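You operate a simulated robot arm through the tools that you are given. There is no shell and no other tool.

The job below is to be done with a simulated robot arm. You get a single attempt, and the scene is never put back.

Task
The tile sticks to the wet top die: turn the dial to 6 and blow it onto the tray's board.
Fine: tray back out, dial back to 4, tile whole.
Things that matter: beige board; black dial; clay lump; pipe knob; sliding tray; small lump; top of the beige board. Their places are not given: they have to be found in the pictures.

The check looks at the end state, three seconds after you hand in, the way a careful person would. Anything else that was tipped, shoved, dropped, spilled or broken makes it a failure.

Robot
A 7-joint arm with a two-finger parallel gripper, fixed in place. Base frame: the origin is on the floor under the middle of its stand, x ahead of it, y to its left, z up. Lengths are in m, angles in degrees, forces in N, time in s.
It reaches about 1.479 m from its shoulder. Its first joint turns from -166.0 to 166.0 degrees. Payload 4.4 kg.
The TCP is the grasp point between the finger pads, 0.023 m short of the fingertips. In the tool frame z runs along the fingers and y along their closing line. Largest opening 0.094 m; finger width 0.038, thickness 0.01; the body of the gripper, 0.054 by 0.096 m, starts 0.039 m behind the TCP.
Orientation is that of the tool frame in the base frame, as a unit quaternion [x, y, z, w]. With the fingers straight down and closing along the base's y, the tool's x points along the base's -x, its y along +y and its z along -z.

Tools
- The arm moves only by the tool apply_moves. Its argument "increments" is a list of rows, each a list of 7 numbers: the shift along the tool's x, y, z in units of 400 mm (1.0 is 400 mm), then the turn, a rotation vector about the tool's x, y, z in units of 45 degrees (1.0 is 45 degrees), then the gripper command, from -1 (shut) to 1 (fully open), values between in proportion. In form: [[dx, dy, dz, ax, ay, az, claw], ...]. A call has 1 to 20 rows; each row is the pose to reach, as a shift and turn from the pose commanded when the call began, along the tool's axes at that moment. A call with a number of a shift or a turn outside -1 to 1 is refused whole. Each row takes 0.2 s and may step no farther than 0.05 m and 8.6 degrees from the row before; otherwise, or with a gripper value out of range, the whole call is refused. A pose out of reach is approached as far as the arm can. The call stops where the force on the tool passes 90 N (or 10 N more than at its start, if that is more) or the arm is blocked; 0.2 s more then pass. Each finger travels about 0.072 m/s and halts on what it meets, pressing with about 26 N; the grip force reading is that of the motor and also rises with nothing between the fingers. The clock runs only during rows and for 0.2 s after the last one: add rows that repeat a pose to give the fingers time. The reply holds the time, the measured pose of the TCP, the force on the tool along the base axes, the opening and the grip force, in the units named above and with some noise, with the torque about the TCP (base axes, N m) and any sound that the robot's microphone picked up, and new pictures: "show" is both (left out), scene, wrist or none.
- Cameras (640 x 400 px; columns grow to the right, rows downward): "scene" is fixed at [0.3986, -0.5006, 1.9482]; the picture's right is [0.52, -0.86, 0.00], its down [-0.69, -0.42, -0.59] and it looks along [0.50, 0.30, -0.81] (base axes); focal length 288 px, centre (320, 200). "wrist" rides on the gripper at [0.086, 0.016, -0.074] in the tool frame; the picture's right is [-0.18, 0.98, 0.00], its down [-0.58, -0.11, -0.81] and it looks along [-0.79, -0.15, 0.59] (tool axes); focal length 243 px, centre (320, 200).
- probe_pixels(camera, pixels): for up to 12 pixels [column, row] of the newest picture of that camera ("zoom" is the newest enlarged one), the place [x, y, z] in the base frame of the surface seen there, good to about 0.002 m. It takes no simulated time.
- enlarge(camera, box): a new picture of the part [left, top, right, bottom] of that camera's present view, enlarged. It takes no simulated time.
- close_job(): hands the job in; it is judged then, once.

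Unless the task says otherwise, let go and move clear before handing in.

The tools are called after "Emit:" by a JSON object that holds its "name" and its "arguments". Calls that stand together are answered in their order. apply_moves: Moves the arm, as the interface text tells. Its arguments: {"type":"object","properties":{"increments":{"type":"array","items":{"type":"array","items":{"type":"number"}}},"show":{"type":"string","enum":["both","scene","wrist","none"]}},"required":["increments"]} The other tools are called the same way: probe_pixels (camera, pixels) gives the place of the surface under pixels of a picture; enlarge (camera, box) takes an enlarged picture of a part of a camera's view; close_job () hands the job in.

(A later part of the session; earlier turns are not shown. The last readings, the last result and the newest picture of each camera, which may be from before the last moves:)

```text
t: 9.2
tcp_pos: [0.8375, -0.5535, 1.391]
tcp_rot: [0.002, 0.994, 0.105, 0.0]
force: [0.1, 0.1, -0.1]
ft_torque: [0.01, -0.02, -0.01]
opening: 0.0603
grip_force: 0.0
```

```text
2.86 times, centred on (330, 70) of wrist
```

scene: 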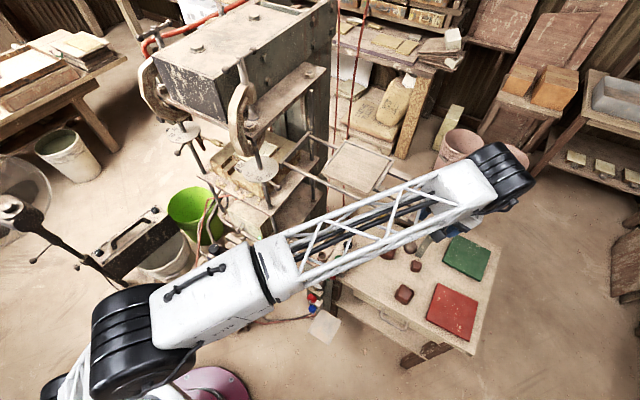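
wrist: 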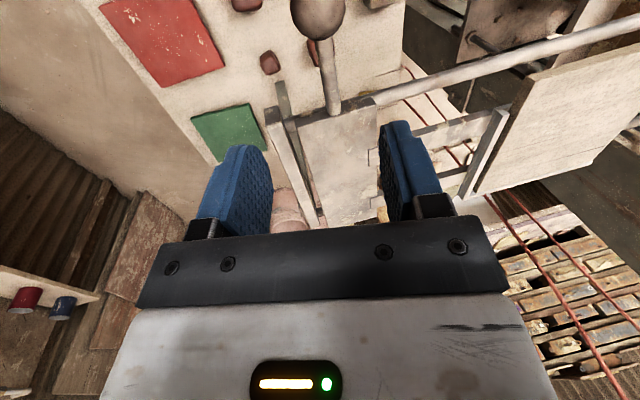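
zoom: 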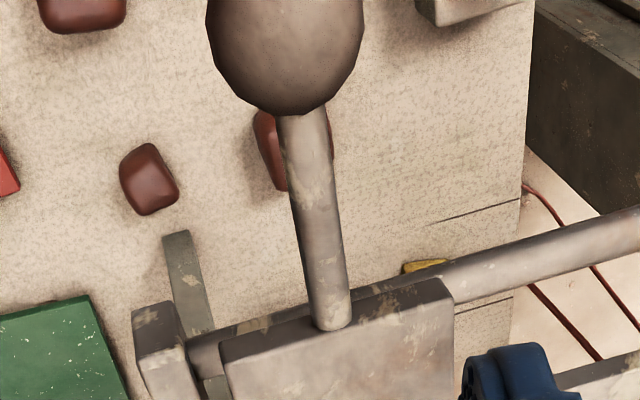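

The stem centre is y = -0.527, z ≈ 1.287, spanning x 0.817–0.863. I'll descend most of the way along the tool axis with a small sideways correction and then re-check.

Emit:
{"name": "apply_moves", "arguments": {"increments": [[-0.002, 0.003, 0.045, 0, 0, 0, 0.28], [-0.004, 0.006, 0.09, 0, 0, 0, 0.28], [-0.006, 0.008, 0.135, 0, 0, 0, 0.28], [-0.006, 0.01, 0.175, 0, 0, 0, 0.28], [-0.006, 0.01, 0.175, 0, 0, 0, 0.28]], "show": "both"}}

```text
t: 10.4
tcp_pos: [0.8418, -0.5342, 1.3255]
tcp_rot: [0.001, 0.995, 0.104, 0.0]
force: [-0.2, -0.1, -0.7]
ft_torque: [-0.05, 0.01, -0.03]
opening: 0.0601
grip_force: 0.0
```

scene: 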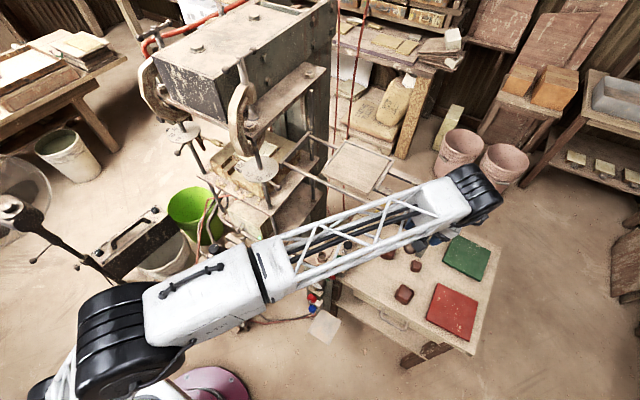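
wrist: 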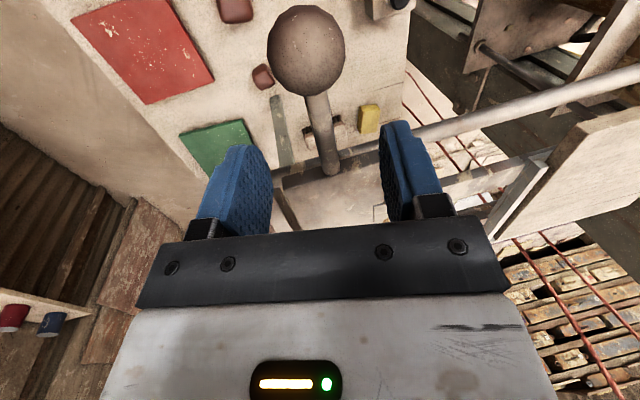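

The fingers straddle the stem and about 27 mm of descent remains. I'll go down that last bit and then close onto the stem.

Emit:
{"name": "apply_moves", "arguments": {"increments": [[0.002, 0, 0.025, 0, 0, 0, 0.28], [0.004, 0, 0.05, 0, 0, 0, 0.28], [0.004, 0, 0.068, 0, 0, 0, 0.28], [0.004, 0, 0.068, 0, 0, 0, 0.28]], "show": "wrist"}}

```text
t: 11.4
tcp_pos: [0.84, -0.5278, 1.2983]
tcp_rot: [0.002, 0.994, 0.106, 0.0]
force: [0.6, 0.3, -0.4]
ft_torque: [-0.03, 0.01, 0.01]
opening: 0.0602
grip_force: 0.0
```

wrist: 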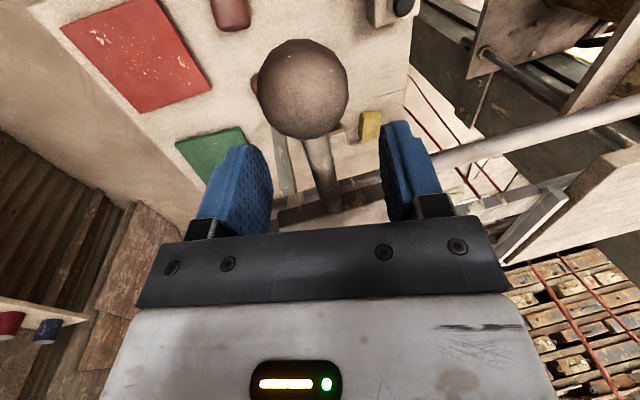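

The TCP is at (0.840, -0.528, 1.298) with the stem midway between the fingers. Closing the gripper now.

Emit:
{"name": "apply_moves", "arguments": {"increments": [[0, 0, 0, 0, 0, 0, 0], [0, 0, 0, 0, 0, 0, -0.4], [0, 0, 0, 0, 0, 0, -0.8], [0, 0, 0, 0, 0, 0, -0.8], [0, 0, 0, 0, 0, 0, -0.8]], "show": "wrist"}}

```text
t: 12.6
tcp_pos: [0.8403, -0.5286, 1.298]
tcp_rot: [0.002, 0.994, 0.105, 0.001]
force: [2.6, 9.8, 1.9]
ft_torque: [0.05, -0.01, 0.16]
opening: 0.0136
grip_force: 5.3
```

wrist: 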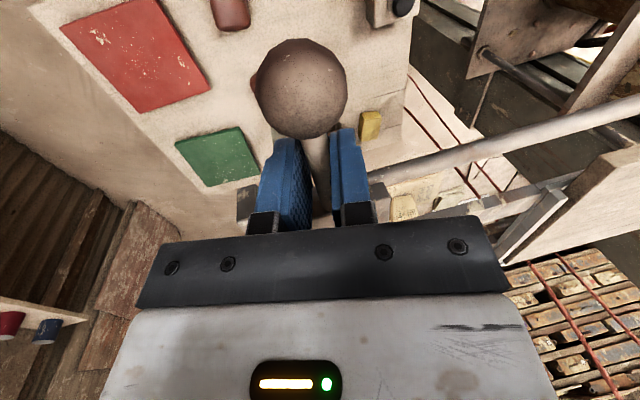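

The stem is gripped at a 13.6 mm opening. I'll tighten and pull the tray a short test distance in +y (toward the press).

Emit:
{"name": "apply_moves", "arguments": {"increments": [[0, 0, 0, 0, 0, 0, -1], [0, 0.0122, 0.0026, 0, 0, 0, -1], [0, 0.0306, 0.0065, 0, 0, 0, -1], [0, 0.0489, 0.0104, 0, 0, 0, -1], [0, 0.0734, 0.0157, 0, 0, 0, -1], [0, 0.0978, 0.0209, 0, 0, 0, -1], [0, 0.1223, 0.0261, 0, 0, 0, -1]], "show": "both"}}

```text
t: 14.2
tcp_pos: [0.8401, -0.4784, 1.2976]
tcp_rot: [0.002, 0.995, 0.104, 0.0]
force: [-5.3, -2.0, 2.7]
ft_torque: [-0.01, -0.74, 0.78]
opening: 0.0118
grip_force: 45.2
```

scene: 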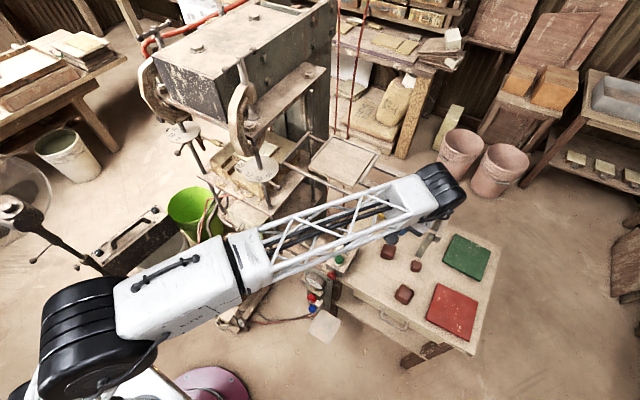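
wrist: 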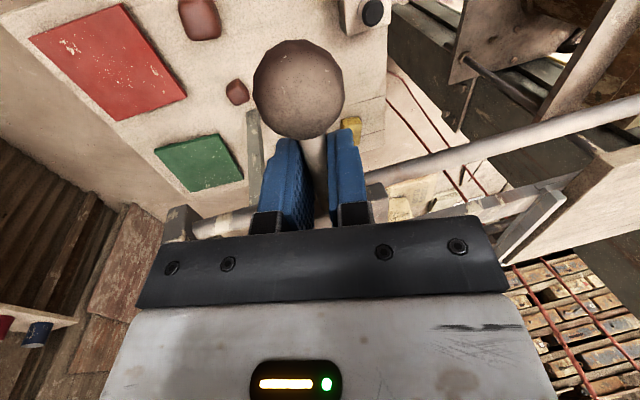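

The tray follows: the TCP has moved 50 mm and the board in the scene has shifted to (343,160), with low forces. I'll continue about 0.28 m more at gentle speed.

Emit:
{"name": "apply_moves", "arguments": {"increments": [[0, 0.0245, 0.0052, 0, 0, 0, -1], [0, 0.0611, 0.013, 0, 0, 0, -1], [0, 0.1027, 0.0219, 0, 0, 0, -1], [0, 0.1467, 0.0313, 0, 0, 0, -1], [0, 0.1907, 0.0407, 0, 0, 0, -1], [0, 0.2347, 0.0501, 0, 0, 0, -1], [0, 0.2787, 0.0595, 0, 0, 0, -1], [0, 0.3228, 0.0689, 0, 0, 0, -1], [0, 0.3668, 0.0783, 0, 0, 0, -1], [0, 0.4108, 0.0877, 0, 0, 0, -1], [0, 0.4548, 0.0971, 0, 0, 0, -1], [0, 0.4988, 0.1065, 0, 0, 0, -1], [0, 0.5428, 0.1159, 0, 0, 0, -1], [0, 0.5869, 0.1253, 0, 0, 0, -1], [0, 0.626, 0.1336, 0, 0, 0, -1], [0, 0.6553, 0.1399, 0, 0, 0, -1], [0, 0.6797, 0.1451, 0, 0, 0, -1], [0, 0.6846, 0.1462, 0, 0, 0, -1]], "show": "both"}}

```text
t: 18.0
tcp_pos: [0.8418, -0.1988, 1.2996]
tcp_rot: [0.001, 0.995, 0.104, 0.0]
force: [33.3, -0.9, 19.0]
ft_torque: [0.03, -0.64, 0.57]
opening: 0.0117
grip_force: 45.4
```

scene: 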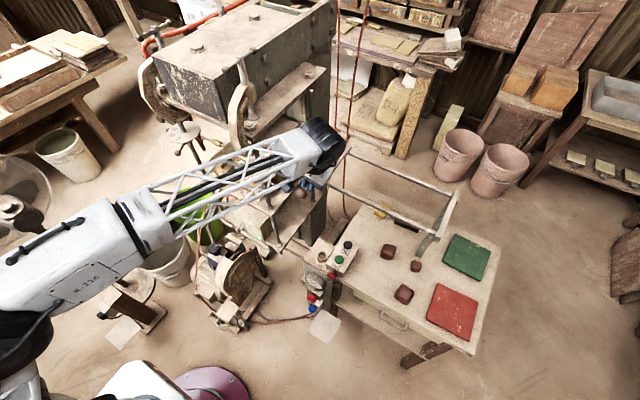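
wrist: 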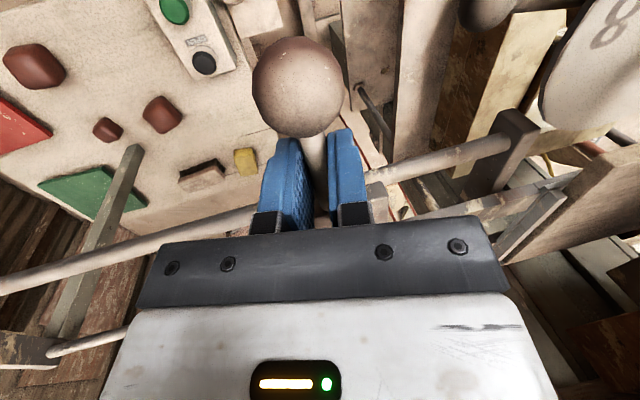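

The TCP is at y = -0.199, so tray travel is 0.33 m; a side force of 33 N in x suggests slight drift. I'll ease the commanded pose by 1–2 mm, go on 50 mm, and check the gap to the disc (seen at (600,60)).

Emit:
{"name": "apply_moves", "arguments": {"increments": [[-0.004, 0.0122, 0.0, 0, 0, 0, -1], [-0.005, 0.0367, 0.0048, 0, 0, 0, -1], [-0.005, 0.0611, 0.01, 0, 0, 0, -1], [-0.005, 0.0856, 0.0153, 0, 0, 0, -1], [-0.005, 0.1076, 0.02, 0, 0, 0, -1], [-0.005, 0.1223, 0.023, 0, 0, 0, -1], [-0.005, 0.1223, 0.023, 0, 0, 0, -1]], "show": "both"}}

```text
t: 19.6
tcp_pos: [0.842, -0.1487, 1.2971]
tcp_rot: [0.002, 0.994, 0.105, -0.001]
force: [-37.0, -0.6, -3.2]
ft_torque: [-0.03, 0.04, 0.83]
opening: 0.0117
grip_force: 44.7
```

scene: 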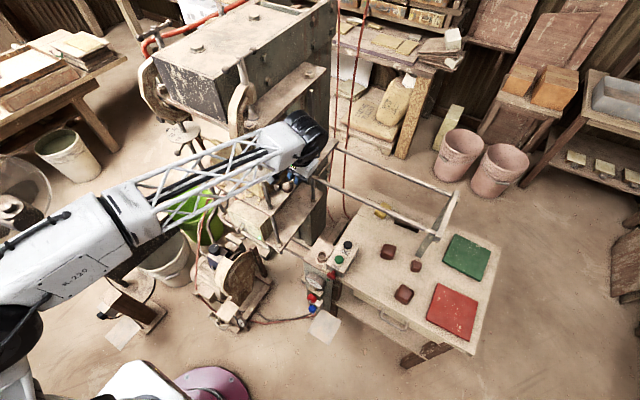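
wrist: 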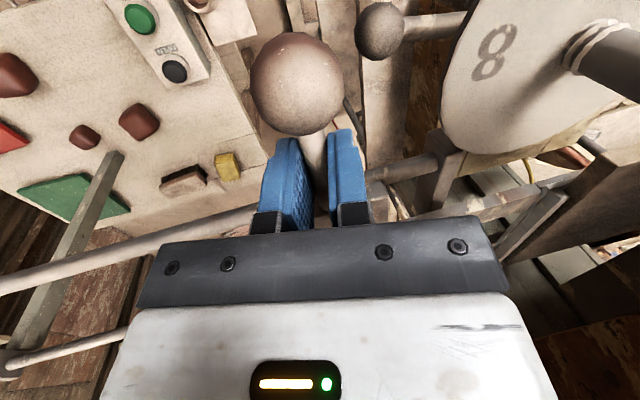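

Travel is 0.38 m. In the wrist view the disc's nearest edge is around (442,100) and its handle ball is at (380,30). I'll probe the gap before the final centimetres.

Emit:
{"name": "probe_pixels", "arguments": {"camera": "wrist", "pixels": [[446, 90], [450, 110], [455, 125], [465, 145], [460, 50], [362, 32], [380, 30], [338, 85], [300, 80], [365, 175], [362, 160], [447, 70]]}}

Emit:
{"name": "enlarge", "arguments": {"camera": "wrist", "box": [240, 0, 520, 220]}}

Emit:
{"name": "enlarge", "arguments": {"camera": "scene", "box": [200, 100, 340, 240]}}

```text
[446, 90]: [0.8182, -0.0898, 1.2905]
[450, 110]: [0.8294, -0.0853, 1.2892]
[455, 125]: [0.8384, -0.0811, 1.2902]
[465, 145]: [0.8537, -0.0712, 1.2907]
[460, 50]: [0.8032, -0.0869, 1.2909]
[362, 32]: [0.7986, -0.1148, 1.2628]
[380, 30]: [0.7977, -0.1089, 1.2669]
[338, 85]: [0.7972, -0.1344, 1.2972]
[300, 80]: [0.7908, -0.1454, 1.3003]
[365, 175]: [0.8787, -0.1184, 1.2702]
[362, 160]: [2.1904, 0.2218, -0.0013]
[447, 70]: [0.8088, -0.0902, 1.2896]
```

```text
1.82 times, centred on (380, 110) of wrist
```

zoom: 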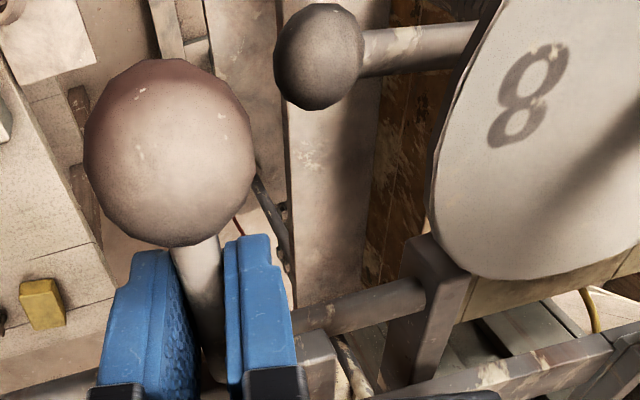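

```text
2.86 times, centred on (270, 170) of scene
```

zoom: 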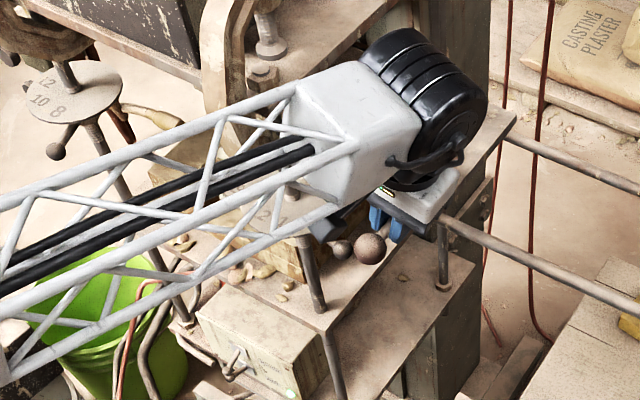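

The disc's nearest edge is at y ≈ -0.093 and the tray ball reaches about -0.129, leaving 34 mm; I need about 25–28 mm more. I'll also check how close the forearm is to the C-clamp.

Emit:
{"name": "probe_pixels", "arguments": {"camera": "scene", "pixels": [[264, 133], [275, 127], [287, 123], [300, 120], [262, 140], [241, 108], [244, 120], [247, 128], [262, 125], [290, 112], [270, 145], [232, 125]]}}

```text
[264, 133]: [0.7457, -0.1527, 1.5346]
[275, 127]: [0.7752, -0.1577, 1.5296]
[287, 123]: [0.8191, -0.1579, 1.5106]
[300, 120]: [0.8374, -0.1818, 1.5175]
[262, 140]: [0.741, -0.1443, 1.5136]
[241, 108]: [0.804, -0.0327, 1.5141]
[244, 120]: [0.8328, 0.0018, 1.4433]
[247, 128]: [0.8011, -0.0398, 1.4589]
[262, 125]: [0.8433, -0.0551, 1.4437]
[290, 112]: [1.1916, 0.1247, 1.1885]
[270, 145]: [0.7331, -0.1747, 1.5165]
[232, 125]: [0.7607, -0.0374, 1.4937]
```

The forearm is about 9 cm clear of the clamp, so I'll move the tray the last 26 mm in small steps and ease the x force.

Emit:
{"name": "apply_moves", "arguments": {"increments": [[0.0025, 0.0098, 0.0021, 0, 0, 0, -1], [0.0025, 0.022, 0.0047, 0, 0, 0, -1], [0.0025, 0.0342, 0.0073, 0, 0, 0, -1], [0.0025, 0.0465, 0.0099, 0, 0, 0, -1], [0.0025, 0.0562, 0.012, 0, 0, 0, -1], [0.0025, 0.0636, 0.0136, 0, 0, 0, -1], [0.0025, 0.0636, 0.0136, 0, 0, 0, -1]], "show": "both"}}

Emit:
{"name": "probe_pixels", "arguments": {"camera": "wrist", "pixels": [[320, 60], [340, 85], [360, 160], [365, 175], [425, 100], [420, 90], [430, 120], [395, 140], [380, 160], [440, 140], [366, 150], [415, 80]]}}

```text
t: 21.2
tcp_pos: [0.8427, -0.1234, 1.2978]
tcp_rot: [0.001, 0.995, 0.104, -0.001]
force: [-5.3, 1.4, -28.2]
ft_torque: [-0.03, -0.64, 0.75]
opening: 0.0118
grip_force: 44.9
```

scene: 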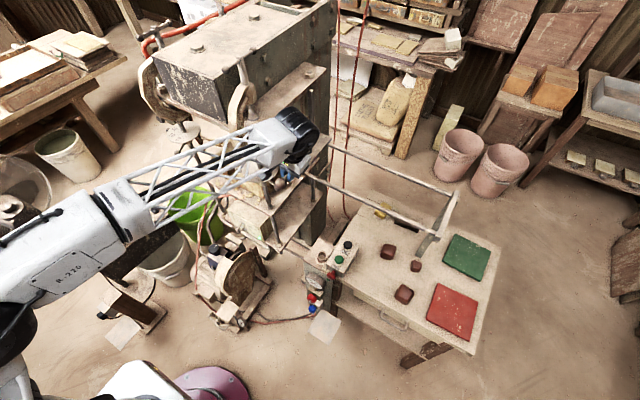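
wrist: 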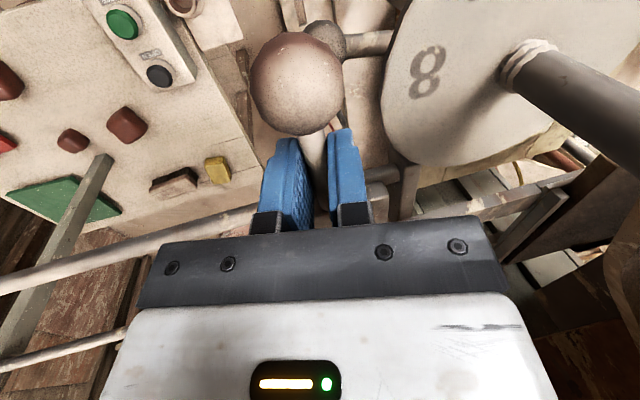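

```text
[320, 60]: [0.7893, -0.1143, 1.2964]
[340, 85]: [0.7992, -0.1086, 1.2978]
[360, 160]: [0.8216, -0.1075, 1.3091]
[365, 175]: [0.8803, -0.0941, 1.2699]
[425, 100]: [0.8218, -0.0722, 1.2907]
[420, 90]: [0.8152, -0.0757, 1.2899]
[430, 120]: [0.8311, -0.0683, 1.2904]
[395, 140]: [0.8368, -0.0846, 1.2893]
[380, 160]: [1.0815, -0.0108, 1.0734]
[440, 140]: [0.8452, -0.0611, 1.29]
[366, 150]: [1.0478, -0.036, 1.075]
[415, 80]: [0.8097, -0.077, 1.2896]
```

Travel is now 0.405 m with no end stop felt, and roughly 13 mm remains between the finger and the disc. I'll add 5 mm so the board overlaps the tile more comfortably.

Emit:
{"name": "apply_moves", "arguments": {"increments": [[0, 0.006, 0.003, 0, 0, 0, -1], [0, 0.0122, 0.0045, 0, 0, 0, -1], [0, 0.0122, 0.0045, 0, 0, 0, -1]], "show": "wrist"}}

Emit:
{"name": "enlarge", "arguments": {"camera": "wrist", "box": [240, 0, 520, 220]}}

Emit:
{"name": "probe_pixels", "arguments": {"camera": "wrist", "pixels": [[550, 200], [530, 215], [600, 200], [560, 180], [620, 160], [520, 200], [540, 230], [580, 210], [500, 210], [630, 220], [600, 230], [610, 180]]}}

```text
t: 22.0
tcp_pos: [0.8427, -0.1172, 1.2983]
tcp_rot: [0.002, 0.995, 0.104, 0.0]
force: [-13.9, 5.1, -29.2]
ft_torque: [-0.03, 0.45, 0.85]
opening: 0.0117
grip_force: 44.9
```

wrist: 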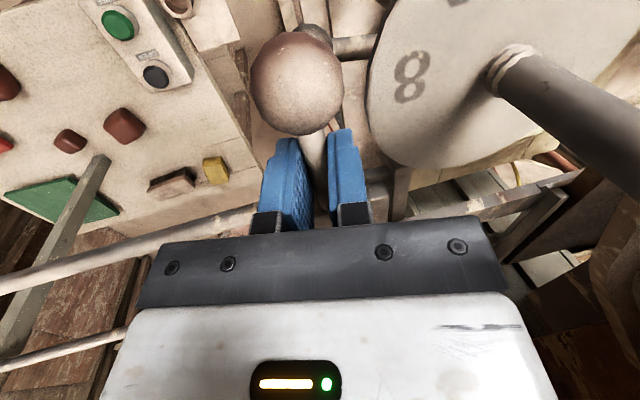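

```text
1.82 times, centred on (380, 110) of wrist
```

zoom: 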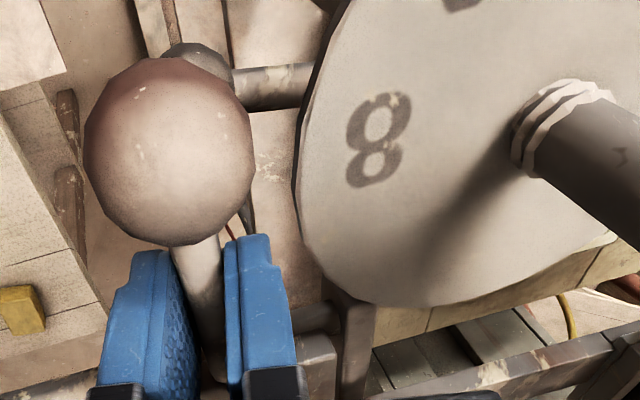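

```text
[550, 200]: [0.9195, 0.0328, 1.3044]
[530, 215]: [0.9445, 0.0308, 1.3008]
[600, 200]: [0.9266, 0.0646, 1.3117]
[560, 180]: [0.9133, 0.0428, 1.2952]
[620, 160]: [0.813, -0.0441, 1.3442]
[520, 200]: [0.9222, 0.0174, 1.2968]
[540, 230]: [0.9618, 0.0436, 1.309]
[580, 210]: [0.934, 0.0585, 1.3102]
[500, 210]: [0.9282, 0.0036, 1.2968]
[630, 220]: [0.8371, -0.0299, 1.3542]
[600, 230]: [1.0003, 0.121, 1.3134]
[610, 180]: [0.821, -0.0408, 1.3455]
```

The board now sits at y ≈ 0.042–0.19 (probe (580,210) gave (0.934, 0.0585, 1.310)), covering the tile's 0.082–0.179. I'll open the fingers only a few millimetres and withdraw along the tool axis.

Emit:
{"name": "apply_moves", "arguments": {"increments": [[0, 0, 0, 0, 0, 0, -0.6], [0, 0, 0, 0, 0, 0, -0.58], [0, 0, 0, 0, 0, 0, -0.58]], "show": "wrist"}}

```text
t: 22.8
tcp_pos: [0.8421, -0.1184, 1.2985]
tcp_rot: [0.003, 0.995, 0.104, 0.0]
force: [1.1, 7.7, 6.2]
ft_torque: [0.12, -0.13, 0.12]
opening: 0.0234
grip_force: 4.6
```

wrist: 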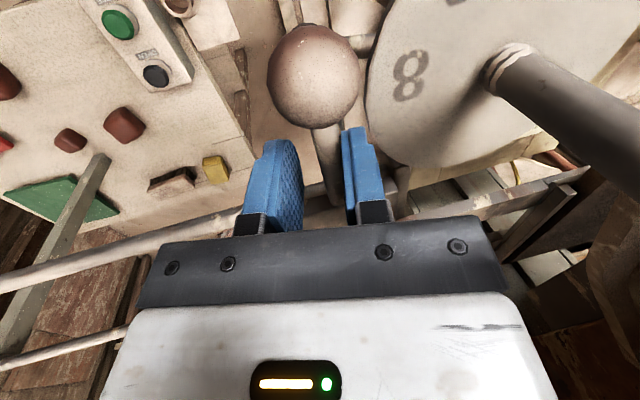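

After opening, the ball shifted in the view from (298,85) to (313,75) and the stem rests against the +y finger with 7.7 N. The tray may be drawn inward, so I'll measure the gap to the disc before retreating.

Emit:
{"name": "probe_pixels", "arguments": {"camera": "wrist", "pixels": [[313, 75], [350, 75], [330, 150], [335, 170], [340, 185], [346, 150], [372, 100], [380, 135], [375, 80], [360, 60], [580, 210], [550, 200]]}}

Emit:
{"name": "enlarge", "arguments": {"camera": "wrist", "box": [240, 0, 440, 220]}}

```text
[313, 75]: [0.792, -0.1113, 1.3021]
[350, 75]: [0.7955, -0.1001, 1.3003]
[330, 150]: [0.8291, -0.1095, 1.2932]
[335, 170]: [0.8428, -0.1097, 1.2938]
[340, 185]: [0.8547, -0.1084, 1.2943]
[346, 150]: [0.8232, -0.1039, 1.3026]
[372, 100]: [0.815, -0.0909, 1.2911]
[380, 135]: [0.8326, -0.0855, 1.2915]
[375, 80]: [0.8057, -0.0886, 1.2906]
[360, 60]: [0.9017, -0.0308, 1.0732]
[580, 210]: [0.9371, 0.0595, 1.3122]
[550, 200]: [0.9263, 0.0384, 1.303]
```

```text
1.82 times, centred on (340, 110) of wrist
```

zoom: 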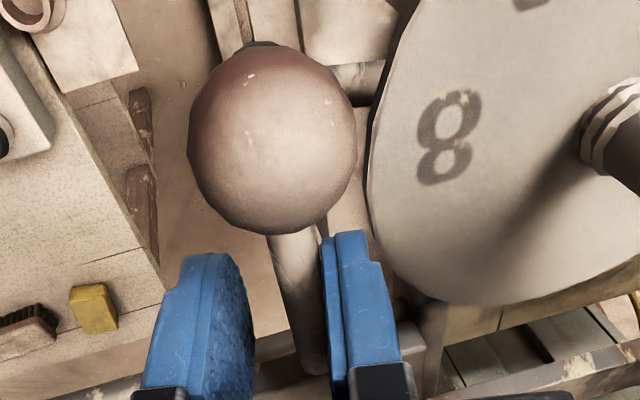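

The stem is about 5 mm further in (y ≈ -0.1095) and presses on the +y finger, so the tray seems to have a soft catch pulling it to its inner position, with about 3 mm left to the disc. I'll withdraw straight up the tool axis and watch.

Emit:
{"name": "apply_moves", "arguments": {"increments": [[0, 0, -0.015, 0, 0, 0, -0.58], [0, 0, -0.03, 0, 0, 0, -0.58], [0, 0, -0.05, 0, 0, 0, -0.58], [0, 0, -0.075, 0, 0, 0, -0.58], [0, 0, -0.11, 0, 0, 0, -0.58], [0, 0, -0.15, 0, 0, 0, -0.58]], "show": "both"}}

```text
t: 24.2
tcp_pos: [0.8425, -0.1305, 1.3573]
tcp_rot: [0.002, 0.995, 0.104, 0.0]
force: [0.5, 0.1, -0.2]
ft_torque: [0.03, 0.02, -0.01]
opening: 0.0198
grip_force: 0.1
```

scene: 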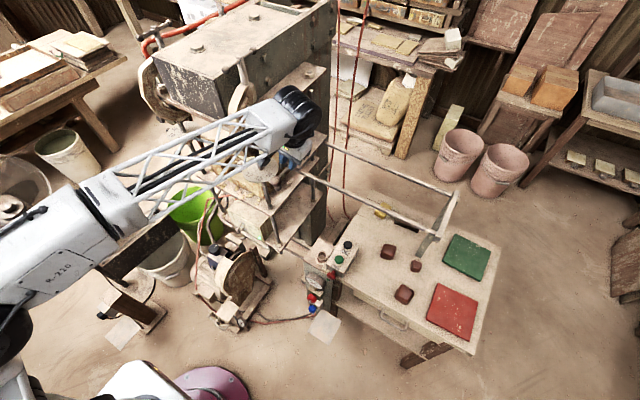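
wrist: 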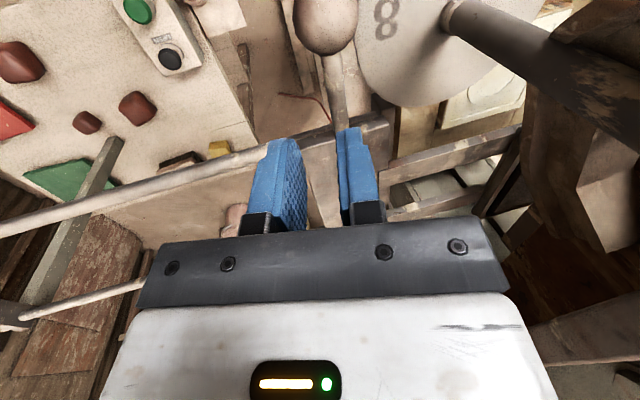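

The fingers are clear. I'll probe where the stem and ball came to rest, relative to the disc.

Emit:
{"name": "probe_pixels", "arguments": {"camera": "wrist", "pixels": [[330, 60], [334, 85], [338, 105], [325, 25], [350, 20], [360, 40], [362, 70], [375, 95], [305, 25], [480, 130], [430, 180], [420, 200]]}}

Emit:
{"name": "enlarge", "arguments": {"camera": "wrist", "box": [270, 0, 550, 220]}}

```text
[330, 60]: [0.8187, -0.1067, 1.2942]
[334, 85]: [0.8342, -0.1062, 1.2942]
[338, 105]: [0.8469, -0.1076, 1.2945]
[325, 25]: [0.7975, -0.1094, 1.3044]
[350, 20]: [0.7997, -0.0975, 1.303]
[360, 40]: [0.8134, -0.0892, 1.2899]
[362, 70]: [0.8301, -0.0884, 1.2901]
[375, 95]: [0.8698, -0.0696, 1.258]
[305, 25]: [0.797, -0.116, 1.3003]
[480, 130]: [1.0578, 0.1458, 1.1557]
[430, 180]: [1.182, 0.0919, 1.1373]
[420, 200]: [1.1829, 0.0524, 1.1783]
```

```text
1.82 times, centred on (410, 110) of wrist
```

zoom: 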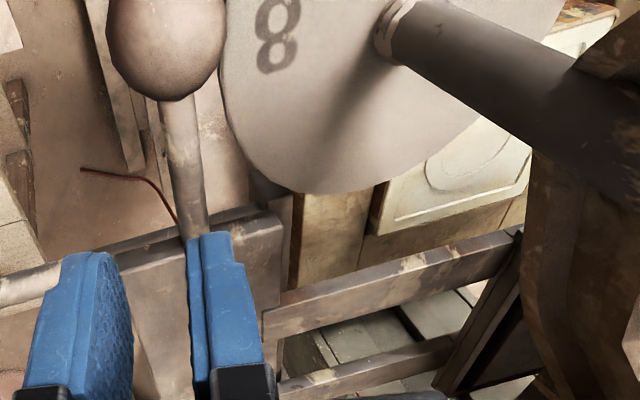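

The tray settled with the handle at y ≈ -0.107 (travel ≈ 0.42 m), so the board is well centred under the tile and just short of the disc. I'll back the arm up and out toward the dial.

Emit:
{"name": "apply_moves", "arguments": {"increments": [[0, 0.01, -0.049, 0, 0, 0, -0.58], [0, 0.021, -0.098, 0, 0, 0, -0.58], [0.07, 0.021, -0.098, 0, 0, 0, -0.58], [0.15, 0.021, -0.098, 0, 0, 0, -0.58], [0.25, 0.021, -0.098, 0, 0, 0, -0.58], [0.35, 0.021, -0.098, 0, 0, 0, -0.58], [0.45, 0.021, -0.098, 0, 0, 0, -0.58], [0.55, 0.021, -0.098, 0, 0, 0, -0.58], [0.65, 0.021, -0.098, 0, 0, 0, -0.58]], "show": "both"}}

```text
t: 26.2
tcp_pos: [0.5825, -0.1287, 1.396]
tcp_rot: [0.002, 0.995, 0.104, 0.0]
force: [0.4, -1.1, -0.9]
ft_torque: [0.04, 0.02, 0.01]
opening: 0.0198
grip_force: 0.2
```

scene: 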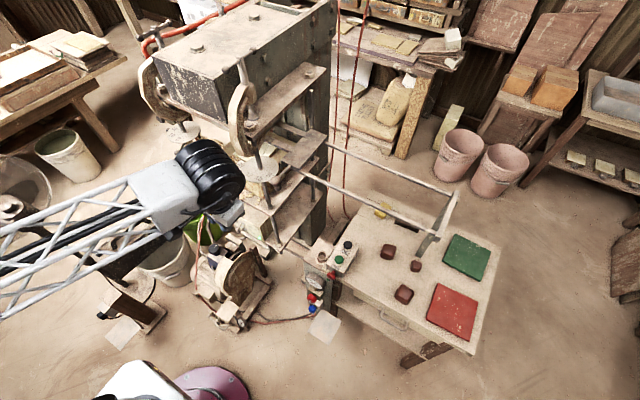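
wrist: 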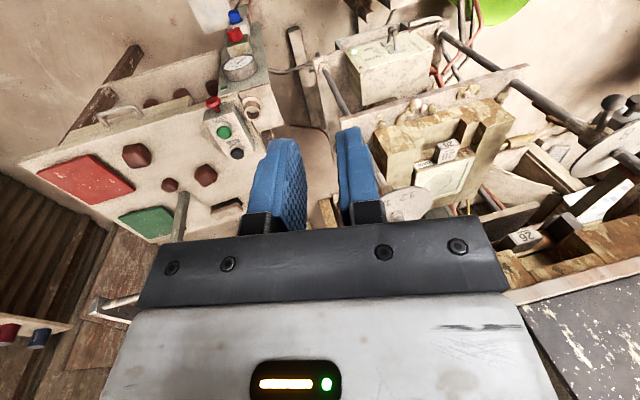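

The arm is clear in front at (0.58, -0.13, 1.40). Now I swing left, undo the lean and open the gripper.

Emit:
{"name": "apply_moves", "arguments": {"increments": [[0.008, 0.098, 0.0066, 0.03, 0, 0, -0.3], [0.017, 0.196, 0.0133, 0.06, 0, 0, 0], [0.025, 0.294, 0.0199, 0.09, 0, 0, 0.3], [0.033, 0.392, 0.0266, 0.12, 0, 0, 0.3], [0.042, 0.49, 0.0332, 0.15, 0, 0, 0.3], [0.05, 0.588, 0.0399, 0.18, 0, 0, 0.3], [0.058, 0.686, 0.0465, 0.21, 0, 0, 0.3], [0.067, 0.784, 0.0532, 0.24, 0, 0, 0.3], [0.075, 0.882, 0.0598, 0.267, 0, 0, 0.3]], "show": "wrist"}}

```text
t: 28.2
tcp_pos: [0.5542, 0.2227, 1.4495]
tcp_rot: [0.002, 1.0, 0.0, 0.0]
force: [0.0, -0.3, -0.9]
ft_torque: [-0.01, -0.04, 0.02]
opening: 0.0612
grip_force: 0.1
```

wrist: 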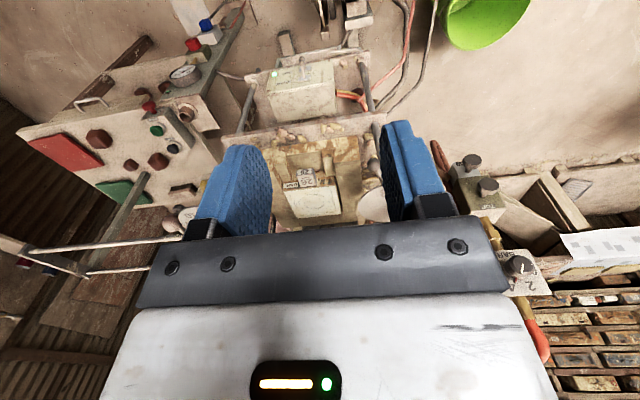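

Before touching the dial I want to confirm the board is under the tile, so I'll pitch up in front of the press as I did earlier.

Emit:
{"name": "apply_moves", "arguments": {"increments": [[-0.007, -0.021, 0.057, 0, -0.143, 0, 0.3], [-0.014, -0.043, 0.114, 0, -0.286, 0, 0.3], [-0.021, -0.064, 0.171, 0, -0.429, 0, 0.3], [-0.028, -0.086, 0.229, 0, -0.571, 0, 0.3], [-0.035, -0.107, 0.286, 0, -0.714, 0, 0.3], [-0.043, -0.129, 0.343, 0, -0.857, 0, 0.3], [-0.05, -0.15, 0.4, 0, -1.0, 0, 0.3]], "show": "both"}}

Emit:
{"name": "enlarge", "arguments": {"camera": "wrist", "box": [220, 100, 460, 240]}}

Emit:
{"name": "enlarge", "arguments": {"camera": "wrist", "box": [480, 40, 640, 300]}}

```text
t: 29.8
tcp_pos: [0.5751, 0.1612, 1.2889]
tcp_rot: [0.002, 0.924, -0.001, 0.383]
force: [-1.7, 0.6, -0.4]
ft_torque: [-0.02, 0.02, 0.02]
opening: 0.0611
grip_force: 0.1
```

scene: 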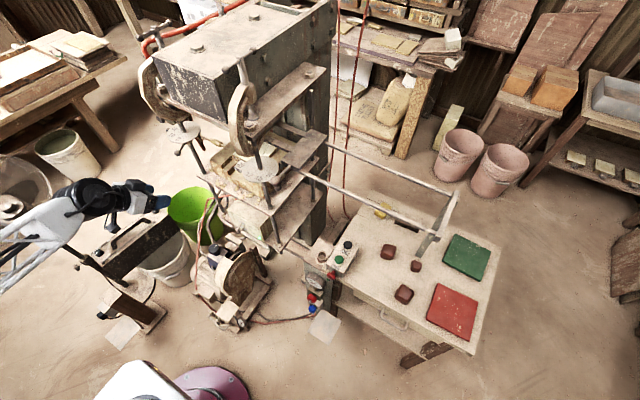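
wrist: 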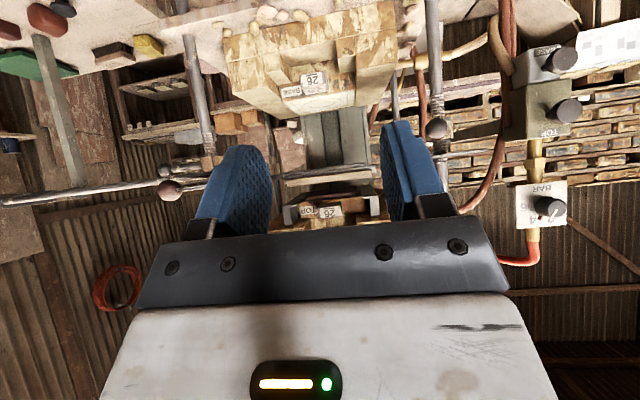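

```text
2.67 times, centred on (340, 170) of wrist
```

zoom: 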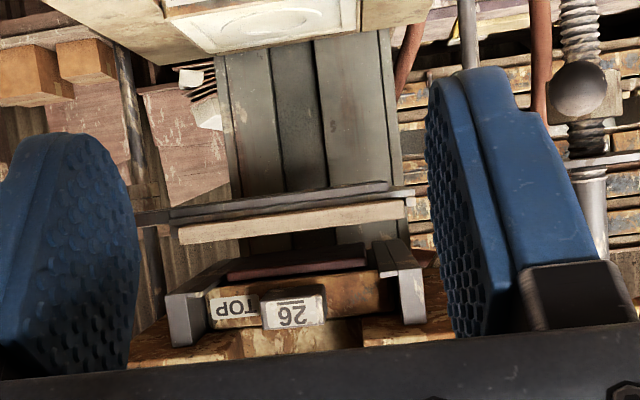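

```text
1.54 times, centred on (560, 170) of wrist
```

zoom: 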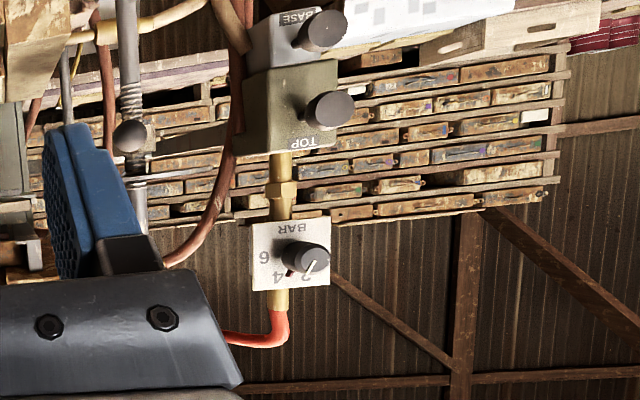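

In the flipped view the board spans beyond the tile on both sides (zoom columns 178–405 against 228–365), so it is well centred. Next is the dial: I'll enlarge it and probe its knob.

Emit:
{"name": "enlarge", "arguments": {"camera": "wrist", "box": [505, 170, 585, 240]}}

Emit:
{"name": "probe_pixels", "arguments": {"camera": "zoom", "pixels": [[400, 170], [330, 130], [140, 250], [200, 300], [300, 300], [120, 90], [440, 230], [150, 160], [250, 280], [395, 195], [380, 240], [420, 140]]}}

Emit:
{"name": "enlarge", "arguments": {"camera": "wrist", "box": [490, 30, 600, 150]}}

Emit:
{"name": "probe_pixels", "arguments": {"camera": "zoom", "pixels": [[450, 270], [450, 245], [475, 272], [430, 290], [330, 300], [250, 300], [400, 110], [420, 105], [300, 120], [390, 260], [300, 250], [360, 370]]}}

```text
5.71 times, centred on (545, 205) of wrist
```

zoom: 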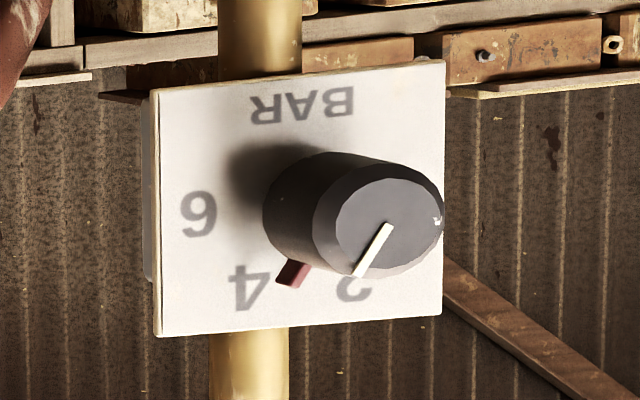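

```text
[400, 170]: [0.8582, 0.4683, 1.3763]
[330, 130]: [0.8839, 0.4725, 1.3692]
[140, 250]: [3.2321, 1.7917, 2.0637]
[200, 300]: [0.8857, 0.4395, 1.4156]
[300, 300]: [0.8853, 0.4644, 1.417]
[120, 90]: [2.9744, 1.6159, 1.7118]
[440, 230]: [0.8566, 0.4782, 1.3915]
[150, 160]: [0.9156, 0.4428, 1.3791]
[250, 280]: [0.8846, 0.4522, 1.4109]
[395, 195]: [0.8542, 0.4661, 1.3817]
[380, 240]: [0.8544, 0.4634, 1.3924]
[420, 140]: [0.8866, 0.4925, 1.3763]
```

```text
3.33 times, centred on (545, 90) of wrist
```

zoom: 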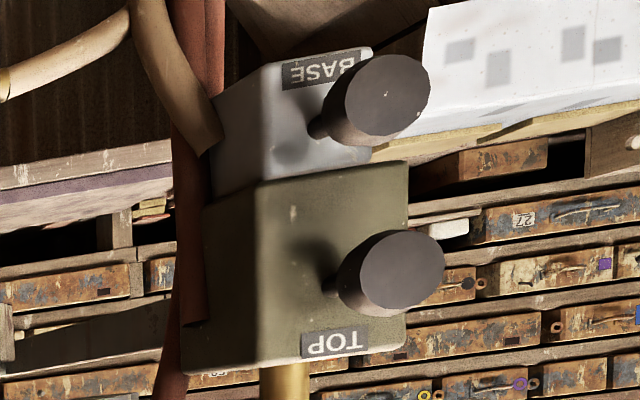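

```text
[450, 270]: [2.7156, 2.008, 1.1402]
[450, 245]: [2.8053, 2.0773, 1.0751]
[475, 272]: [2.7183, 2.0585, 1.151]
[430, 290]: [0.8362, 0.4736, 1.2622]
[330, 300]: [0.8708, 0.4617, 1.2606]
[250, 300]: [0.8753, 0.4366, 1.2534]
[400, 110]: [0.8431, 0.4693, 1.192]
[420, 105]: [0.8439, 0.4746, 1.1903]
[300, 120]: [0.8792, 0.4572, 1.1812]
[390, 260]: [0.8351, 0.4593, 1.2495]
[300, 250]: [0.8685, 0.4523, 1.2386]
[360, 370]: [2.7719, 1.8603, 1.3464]
```

The knob axis is at y ≈ 0.465, z ≈ 1.3885, front face x = 0.854, plate x = 0.885, with the pointer at about 31° clockwise (on 4) and 6 at about 90°. I'll go to a pre-grasp in front of it, fingers pointing +x and rolled so the jaws close square to the pointer.

Emit:
{"name": "apply_moves", "arguments": {"increments": [[-0.036, 0.063, 0.0067, -0.0225, -0.0813, 0.0544, 0.3], [-0.072, 0.127, 0.0134, -0.0451, -0.1626, 0.1089, 0.3], [-0.108, 0.19, 0.0201, -0.0676, -0.2438, 0.1633, 0.3], [-0.144, 0.253, 0.0268, -0.0902, -0.3251, 0.2177, 0.3], [-0.18, 0.317, 0.0335, -0.1127, -0.4064, 0.2721, 0.3], [-0.216, 0.38, 0.0402, -0.1353, -0.4877, 0.3266, 0.3], [-0.252, 0.443, 0.0469, -0.1578, -0.5689, 0.381, 0.3], [-0.288, 0.507, 0.0536, -0.1803, -0.6502, 0.4354, 0.3], [-0.324, 0.57, 0.0603, -0.2029, -0.7315, 0.4898, 0.3], [-0.36, 0.633, 0.067, -0.2254, -0.8128, 0.5443, 0.3], [-0.396, 0.697, 0.0737, -0.248, -0.894, 0.5987, 0.3], [-0.432, 0.76, 0.0804, -0.2705, -0.9753, 0.6531, 0.3]], "show": "both"}}

```text
t: 32.4
tcp_pos: [0.7196, 0.4625, 1.3909]
tcp_rot: [0.19, 0.68, 0.189, 0.682]
force: [-0.2, 0.2, 0.2]
ft_torque: [0.0, 0.01, 0.02]
opening: 0.0613
grip_force: 0.0
```

scene: 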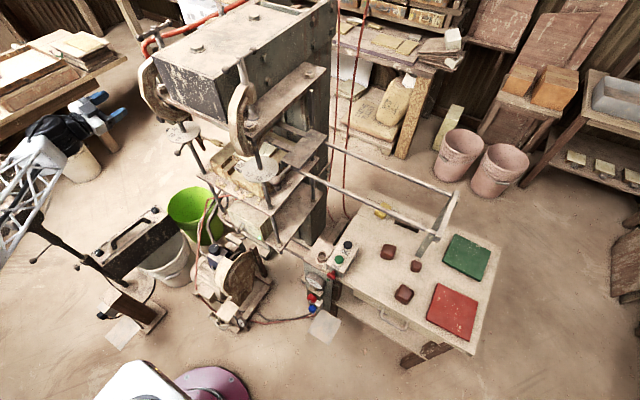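
wrist: 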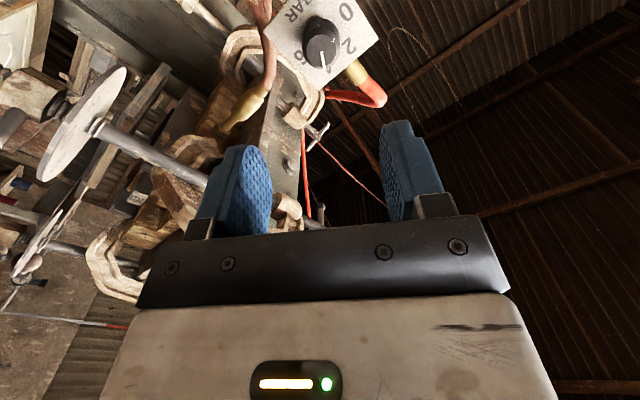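

The pose is right: the fingers point along +x. The dial is visible at (320,45) with 0, 2 and 6 around it. I'll zoom in for the exact pointer and label geometry.

Emit:
{"name": "enlarge", "arguments": {"camera": "wrist", "box": [260, 0, 390, 100]}}

Emit:
{"name": "probe_pixels", "arguments": {"camera": "zoom", "pixels": [[300, 195], [310, 230], [225, 275], [450, 225], [430, 60], [380, 330], [280, 170], [340, 180], [180, 100], [480, 200], [300, 140], [355, 280]]}}

```text
4.00 times, centred on (325, 50) of wrist
```

zoom: 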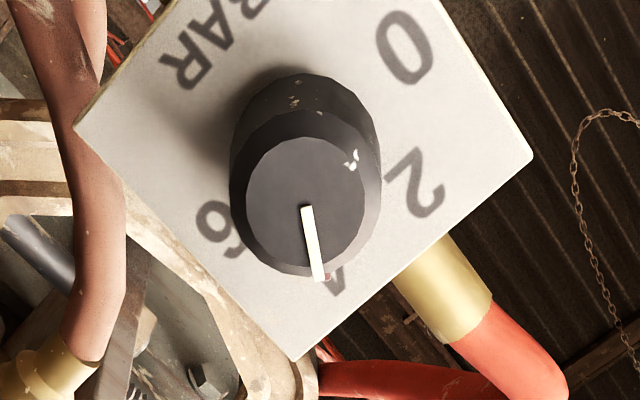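

```text
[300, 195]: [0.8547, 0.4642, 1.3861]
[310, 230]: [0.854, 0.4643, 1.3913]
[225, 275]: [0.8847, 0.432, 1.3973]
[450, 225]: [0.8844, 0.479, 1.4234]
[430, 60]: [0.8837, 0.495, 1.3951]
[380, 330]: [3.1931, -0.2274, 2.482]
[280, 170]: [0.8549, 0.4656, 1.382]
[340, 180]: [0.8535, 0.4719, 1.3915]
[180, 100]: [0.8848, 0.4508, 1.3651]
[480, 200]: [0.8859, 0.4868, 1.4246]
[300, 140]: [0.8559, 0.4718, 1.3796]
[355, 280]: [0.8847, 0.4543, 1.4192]
```

The projection fits a pointer at 30° (on 4), with labels 0/2/4/6 at -90/-30/30/90°, so a 60° clockwise turn gives 6. I'll advance toward the knob with a small lateral correction.

Emit:
{"name": "apply_moves", "arguments": {"increments": [[0.004, 0.001, 0.06, 0, 0, 0, 0.3], [0.008, 0.002, 0.12, 0, 0, 0, 0.3], [0.0085, 0.002, 0.17, 0, 0, 0, 0.3], [0.0085, 0.002, 0.21, 0, 0, 0, 0.3], [0.0085, 0.002, 0.21, 0, 0, 0, 0.3]], "show": "wrist"}}

Emit:
{"name": "enlarge", "arguments": {"camera": "wrist", "box": [200, 0, 440, 220]}}

```text
t: 33.6
tcp_pos: [0.8044, 0.4667, 1.3875]
tcp_rot: [0.189, 0.681, 0.188, 0.682]
force: [0.1, 0.1, -0.5]
ft_torque: [0.0, 0.0, -0.02]
opening: 0.0612
grip_force: 0.1
```

wrist: 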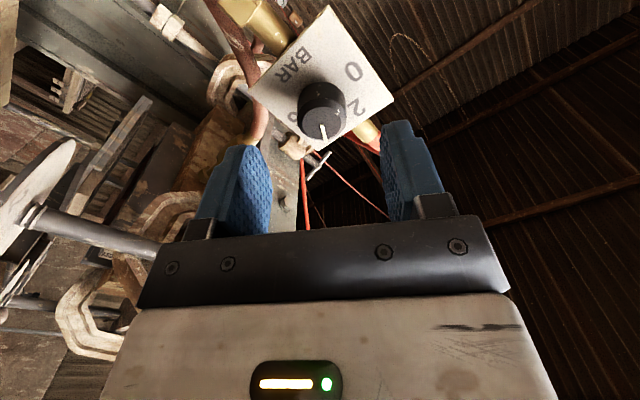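

```text
1.82 times, centred on (320, 110) of wrist
```

zoom: 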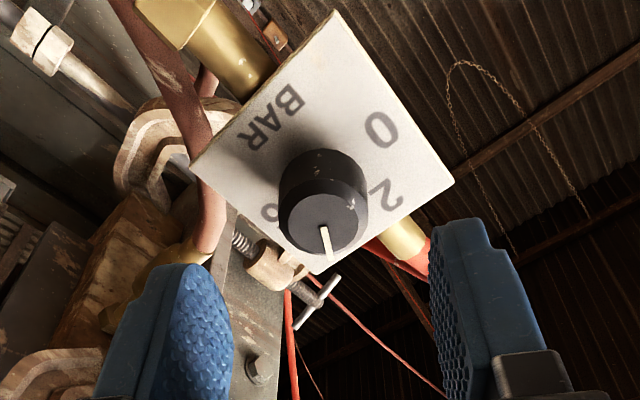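

The approach is aligned, but a hose and a clamp sit to the left of the left finger in the view (zoom (205,230) and (265,265)). I'll probe those before advancing further.

Emit:
{"name": "probe_pixels", "arguments": {"camera": "zoom", "pixels": [[210, 230], [190, 265], [160, 60], [265, 265], [130, 300], [195, 80], [325, 205], [300, 215], [350, 200], [325, 240], [170, 290], [240, 70]]}}

```text
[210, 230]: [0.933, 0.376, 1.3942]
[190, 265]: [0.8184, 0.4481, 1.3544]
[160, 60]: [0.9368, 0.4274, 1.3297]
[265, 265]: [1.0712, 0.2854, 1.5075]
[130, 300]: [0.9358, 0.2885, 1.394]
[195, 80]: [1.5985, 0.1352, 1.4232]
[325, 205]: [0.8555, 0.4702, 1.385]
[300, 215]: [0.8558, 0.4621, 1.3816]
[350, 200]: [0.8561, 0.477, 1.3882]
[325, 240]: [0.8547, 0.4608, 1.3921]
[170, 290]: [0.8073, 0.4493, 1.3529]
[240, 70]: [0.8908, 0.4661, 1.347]
```

The hose and clamp are at x ≥ 0.933, well behind the plate, so it's safe to continue. The knob face centre is at about (0.4665, 1.387), matching the TCP, so I advance to x ≈ 0.852 and close gently.

Emit:
{"name": "apply_moves", "arguments": {"increments": [[0, 0, 0.04, 0, 0, 0, 0.3], [0, 0, 0.08, 0, 0, 0, 0.3], [0, 0, 0.118, 0, 0, 0, 0.3], [0, 0, 0.118, 0, 0, 0, 0.3], [0, 0, 0.118, 0, 0, 0, 0]], "show": "wrist"}}

Emit:
{"name": "enlarge", "arguments": {"camera": "wrist", "box": [220, 40, 440, 230]}}

```text
t: 34.8
tcp_pos: [0.8518, 0.4666, 1.3847]
tcp_rot: [0.191, 0.681, 0.188, 0.682]
force: [0.0, -0.1, -0.4]
ft_torque: [-0.01, 0.0, 0.0]
opening: 0.047
grip_force: 0.1
```

wrist: 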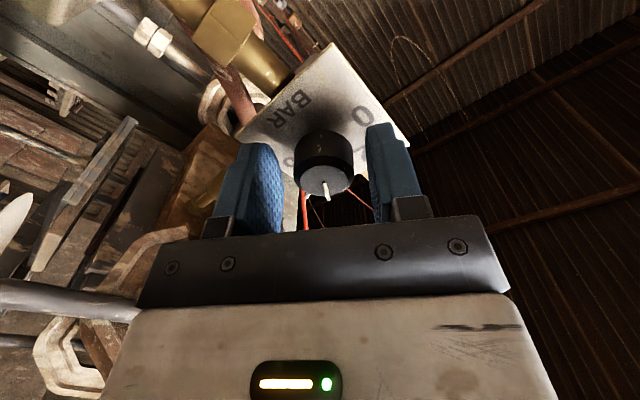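

```text
2.11 times, centred on (330, 135) of wrist
```

zoom: 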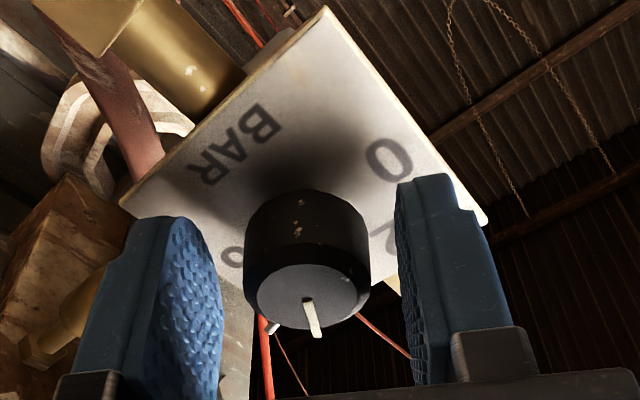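

The knob sits midway between the pads, but the TCP is about 3 mm low. I'll raise it 3 mm and close on the knob.

Emit:
{"name": "apply_moves", "arguments": {"increments": [[-0.006, 0.003, 0, 0, 0, 0, 0], [-0.006, 0.003, 0, 0, 0, 0, -0.2], [-0.006, 0.003, 0, 0, 0, 0, -0.4], [-0.006, 0.003, 0, 0, 0, 0, -0.5], [-0.006, 0.003, 0, 0, 0, 0, -0.5]], "show": "wrist"}}

Emit:
{"name": "enlarge", "arguments": {"camera": "wrist", "box": [220, 40, 440, 230]}}

```text
t: 36.0
tcp_pos: [0.8511, 0.4651, 1.3881]
tcp_rot: [0.19, 0.681, 0.188, 0.682]
force: [-4.5, -9.4, -3.3]
ft_torque: [0.04, 0.07, -0.25]
opening: 0.0315
grip_force: 45.6
```

wrist: 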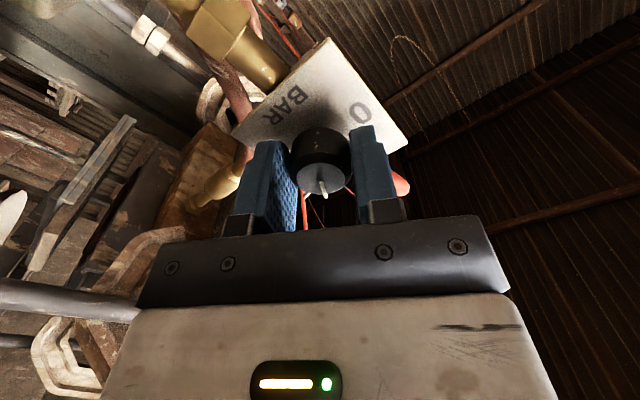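

```text
2.11 times, centred on (330, 135) of wrist
```

zoom: 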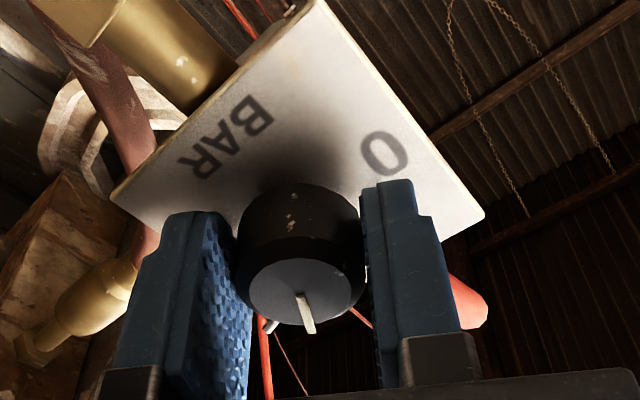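

The knob is gripped (31.5 mm opening). I'll turn it 45° clockwise (positive about the tool's z) in steps and check the pointer.

Emit:
{"name": "apply_moves", "arguments": {"increments": [[-0.001, 0, 0, 0, 0, 0.12, -0.6], [-0.001, 0, 0, 0, 0, 0.27, -0.6], [-0.001, 0, 0, 0, 0, 0.42, -0.6], [-0.001, 0, 0, 0, 0, 0.57, -0.6], [-0.001, 0, 0, 0, 0, 0.72, -0.6], [-0.001, 0, 0, 0, 0, 0.87, -0.6], [-0.001, 0, 0, 0, 0, 1.0, -0.6], [-0.001, 0, 0, 0, 0, 1.0, -0.6]], "show": "both"}}

Emit:
{"name": "enlarge", "arguments": {"camera": "wrist", "box": [220, 40, 440, 230]}}

```text
t: 37.8
tcp_pos: [0.8503, 0.4638, 1.3899]
tcp_rot: [0.437, 0.555, 0.435, 0.558]
force: [8.9, -0.4, 30.4]
ft_torque: [0.06, -0.88, -0.97]
opening: 0.0314
grip_force: 45.3
```

scene: 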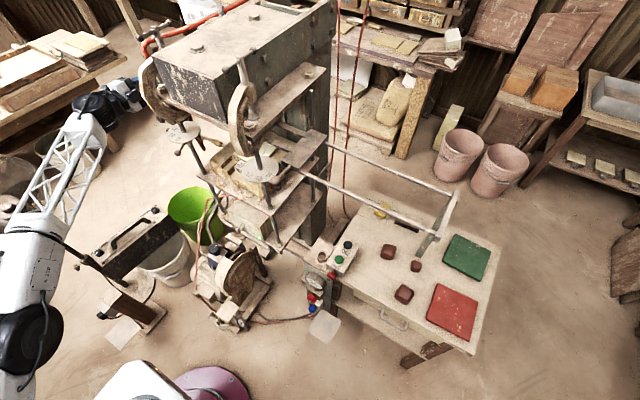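
wrist: 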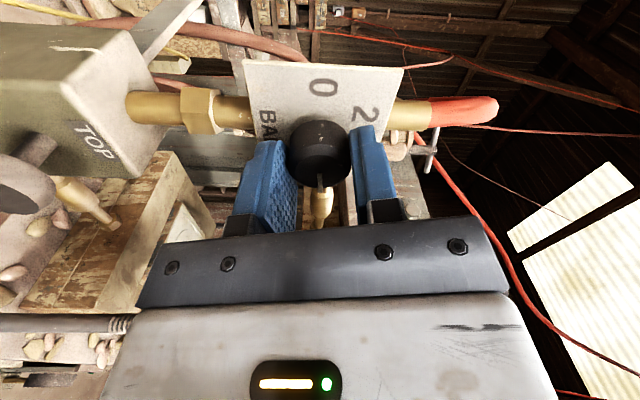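

```text
2.11 times, centred on (330, 135) of wrist
```

zoom: 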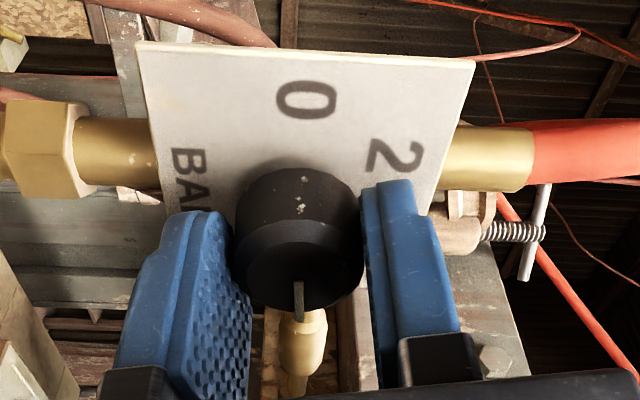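

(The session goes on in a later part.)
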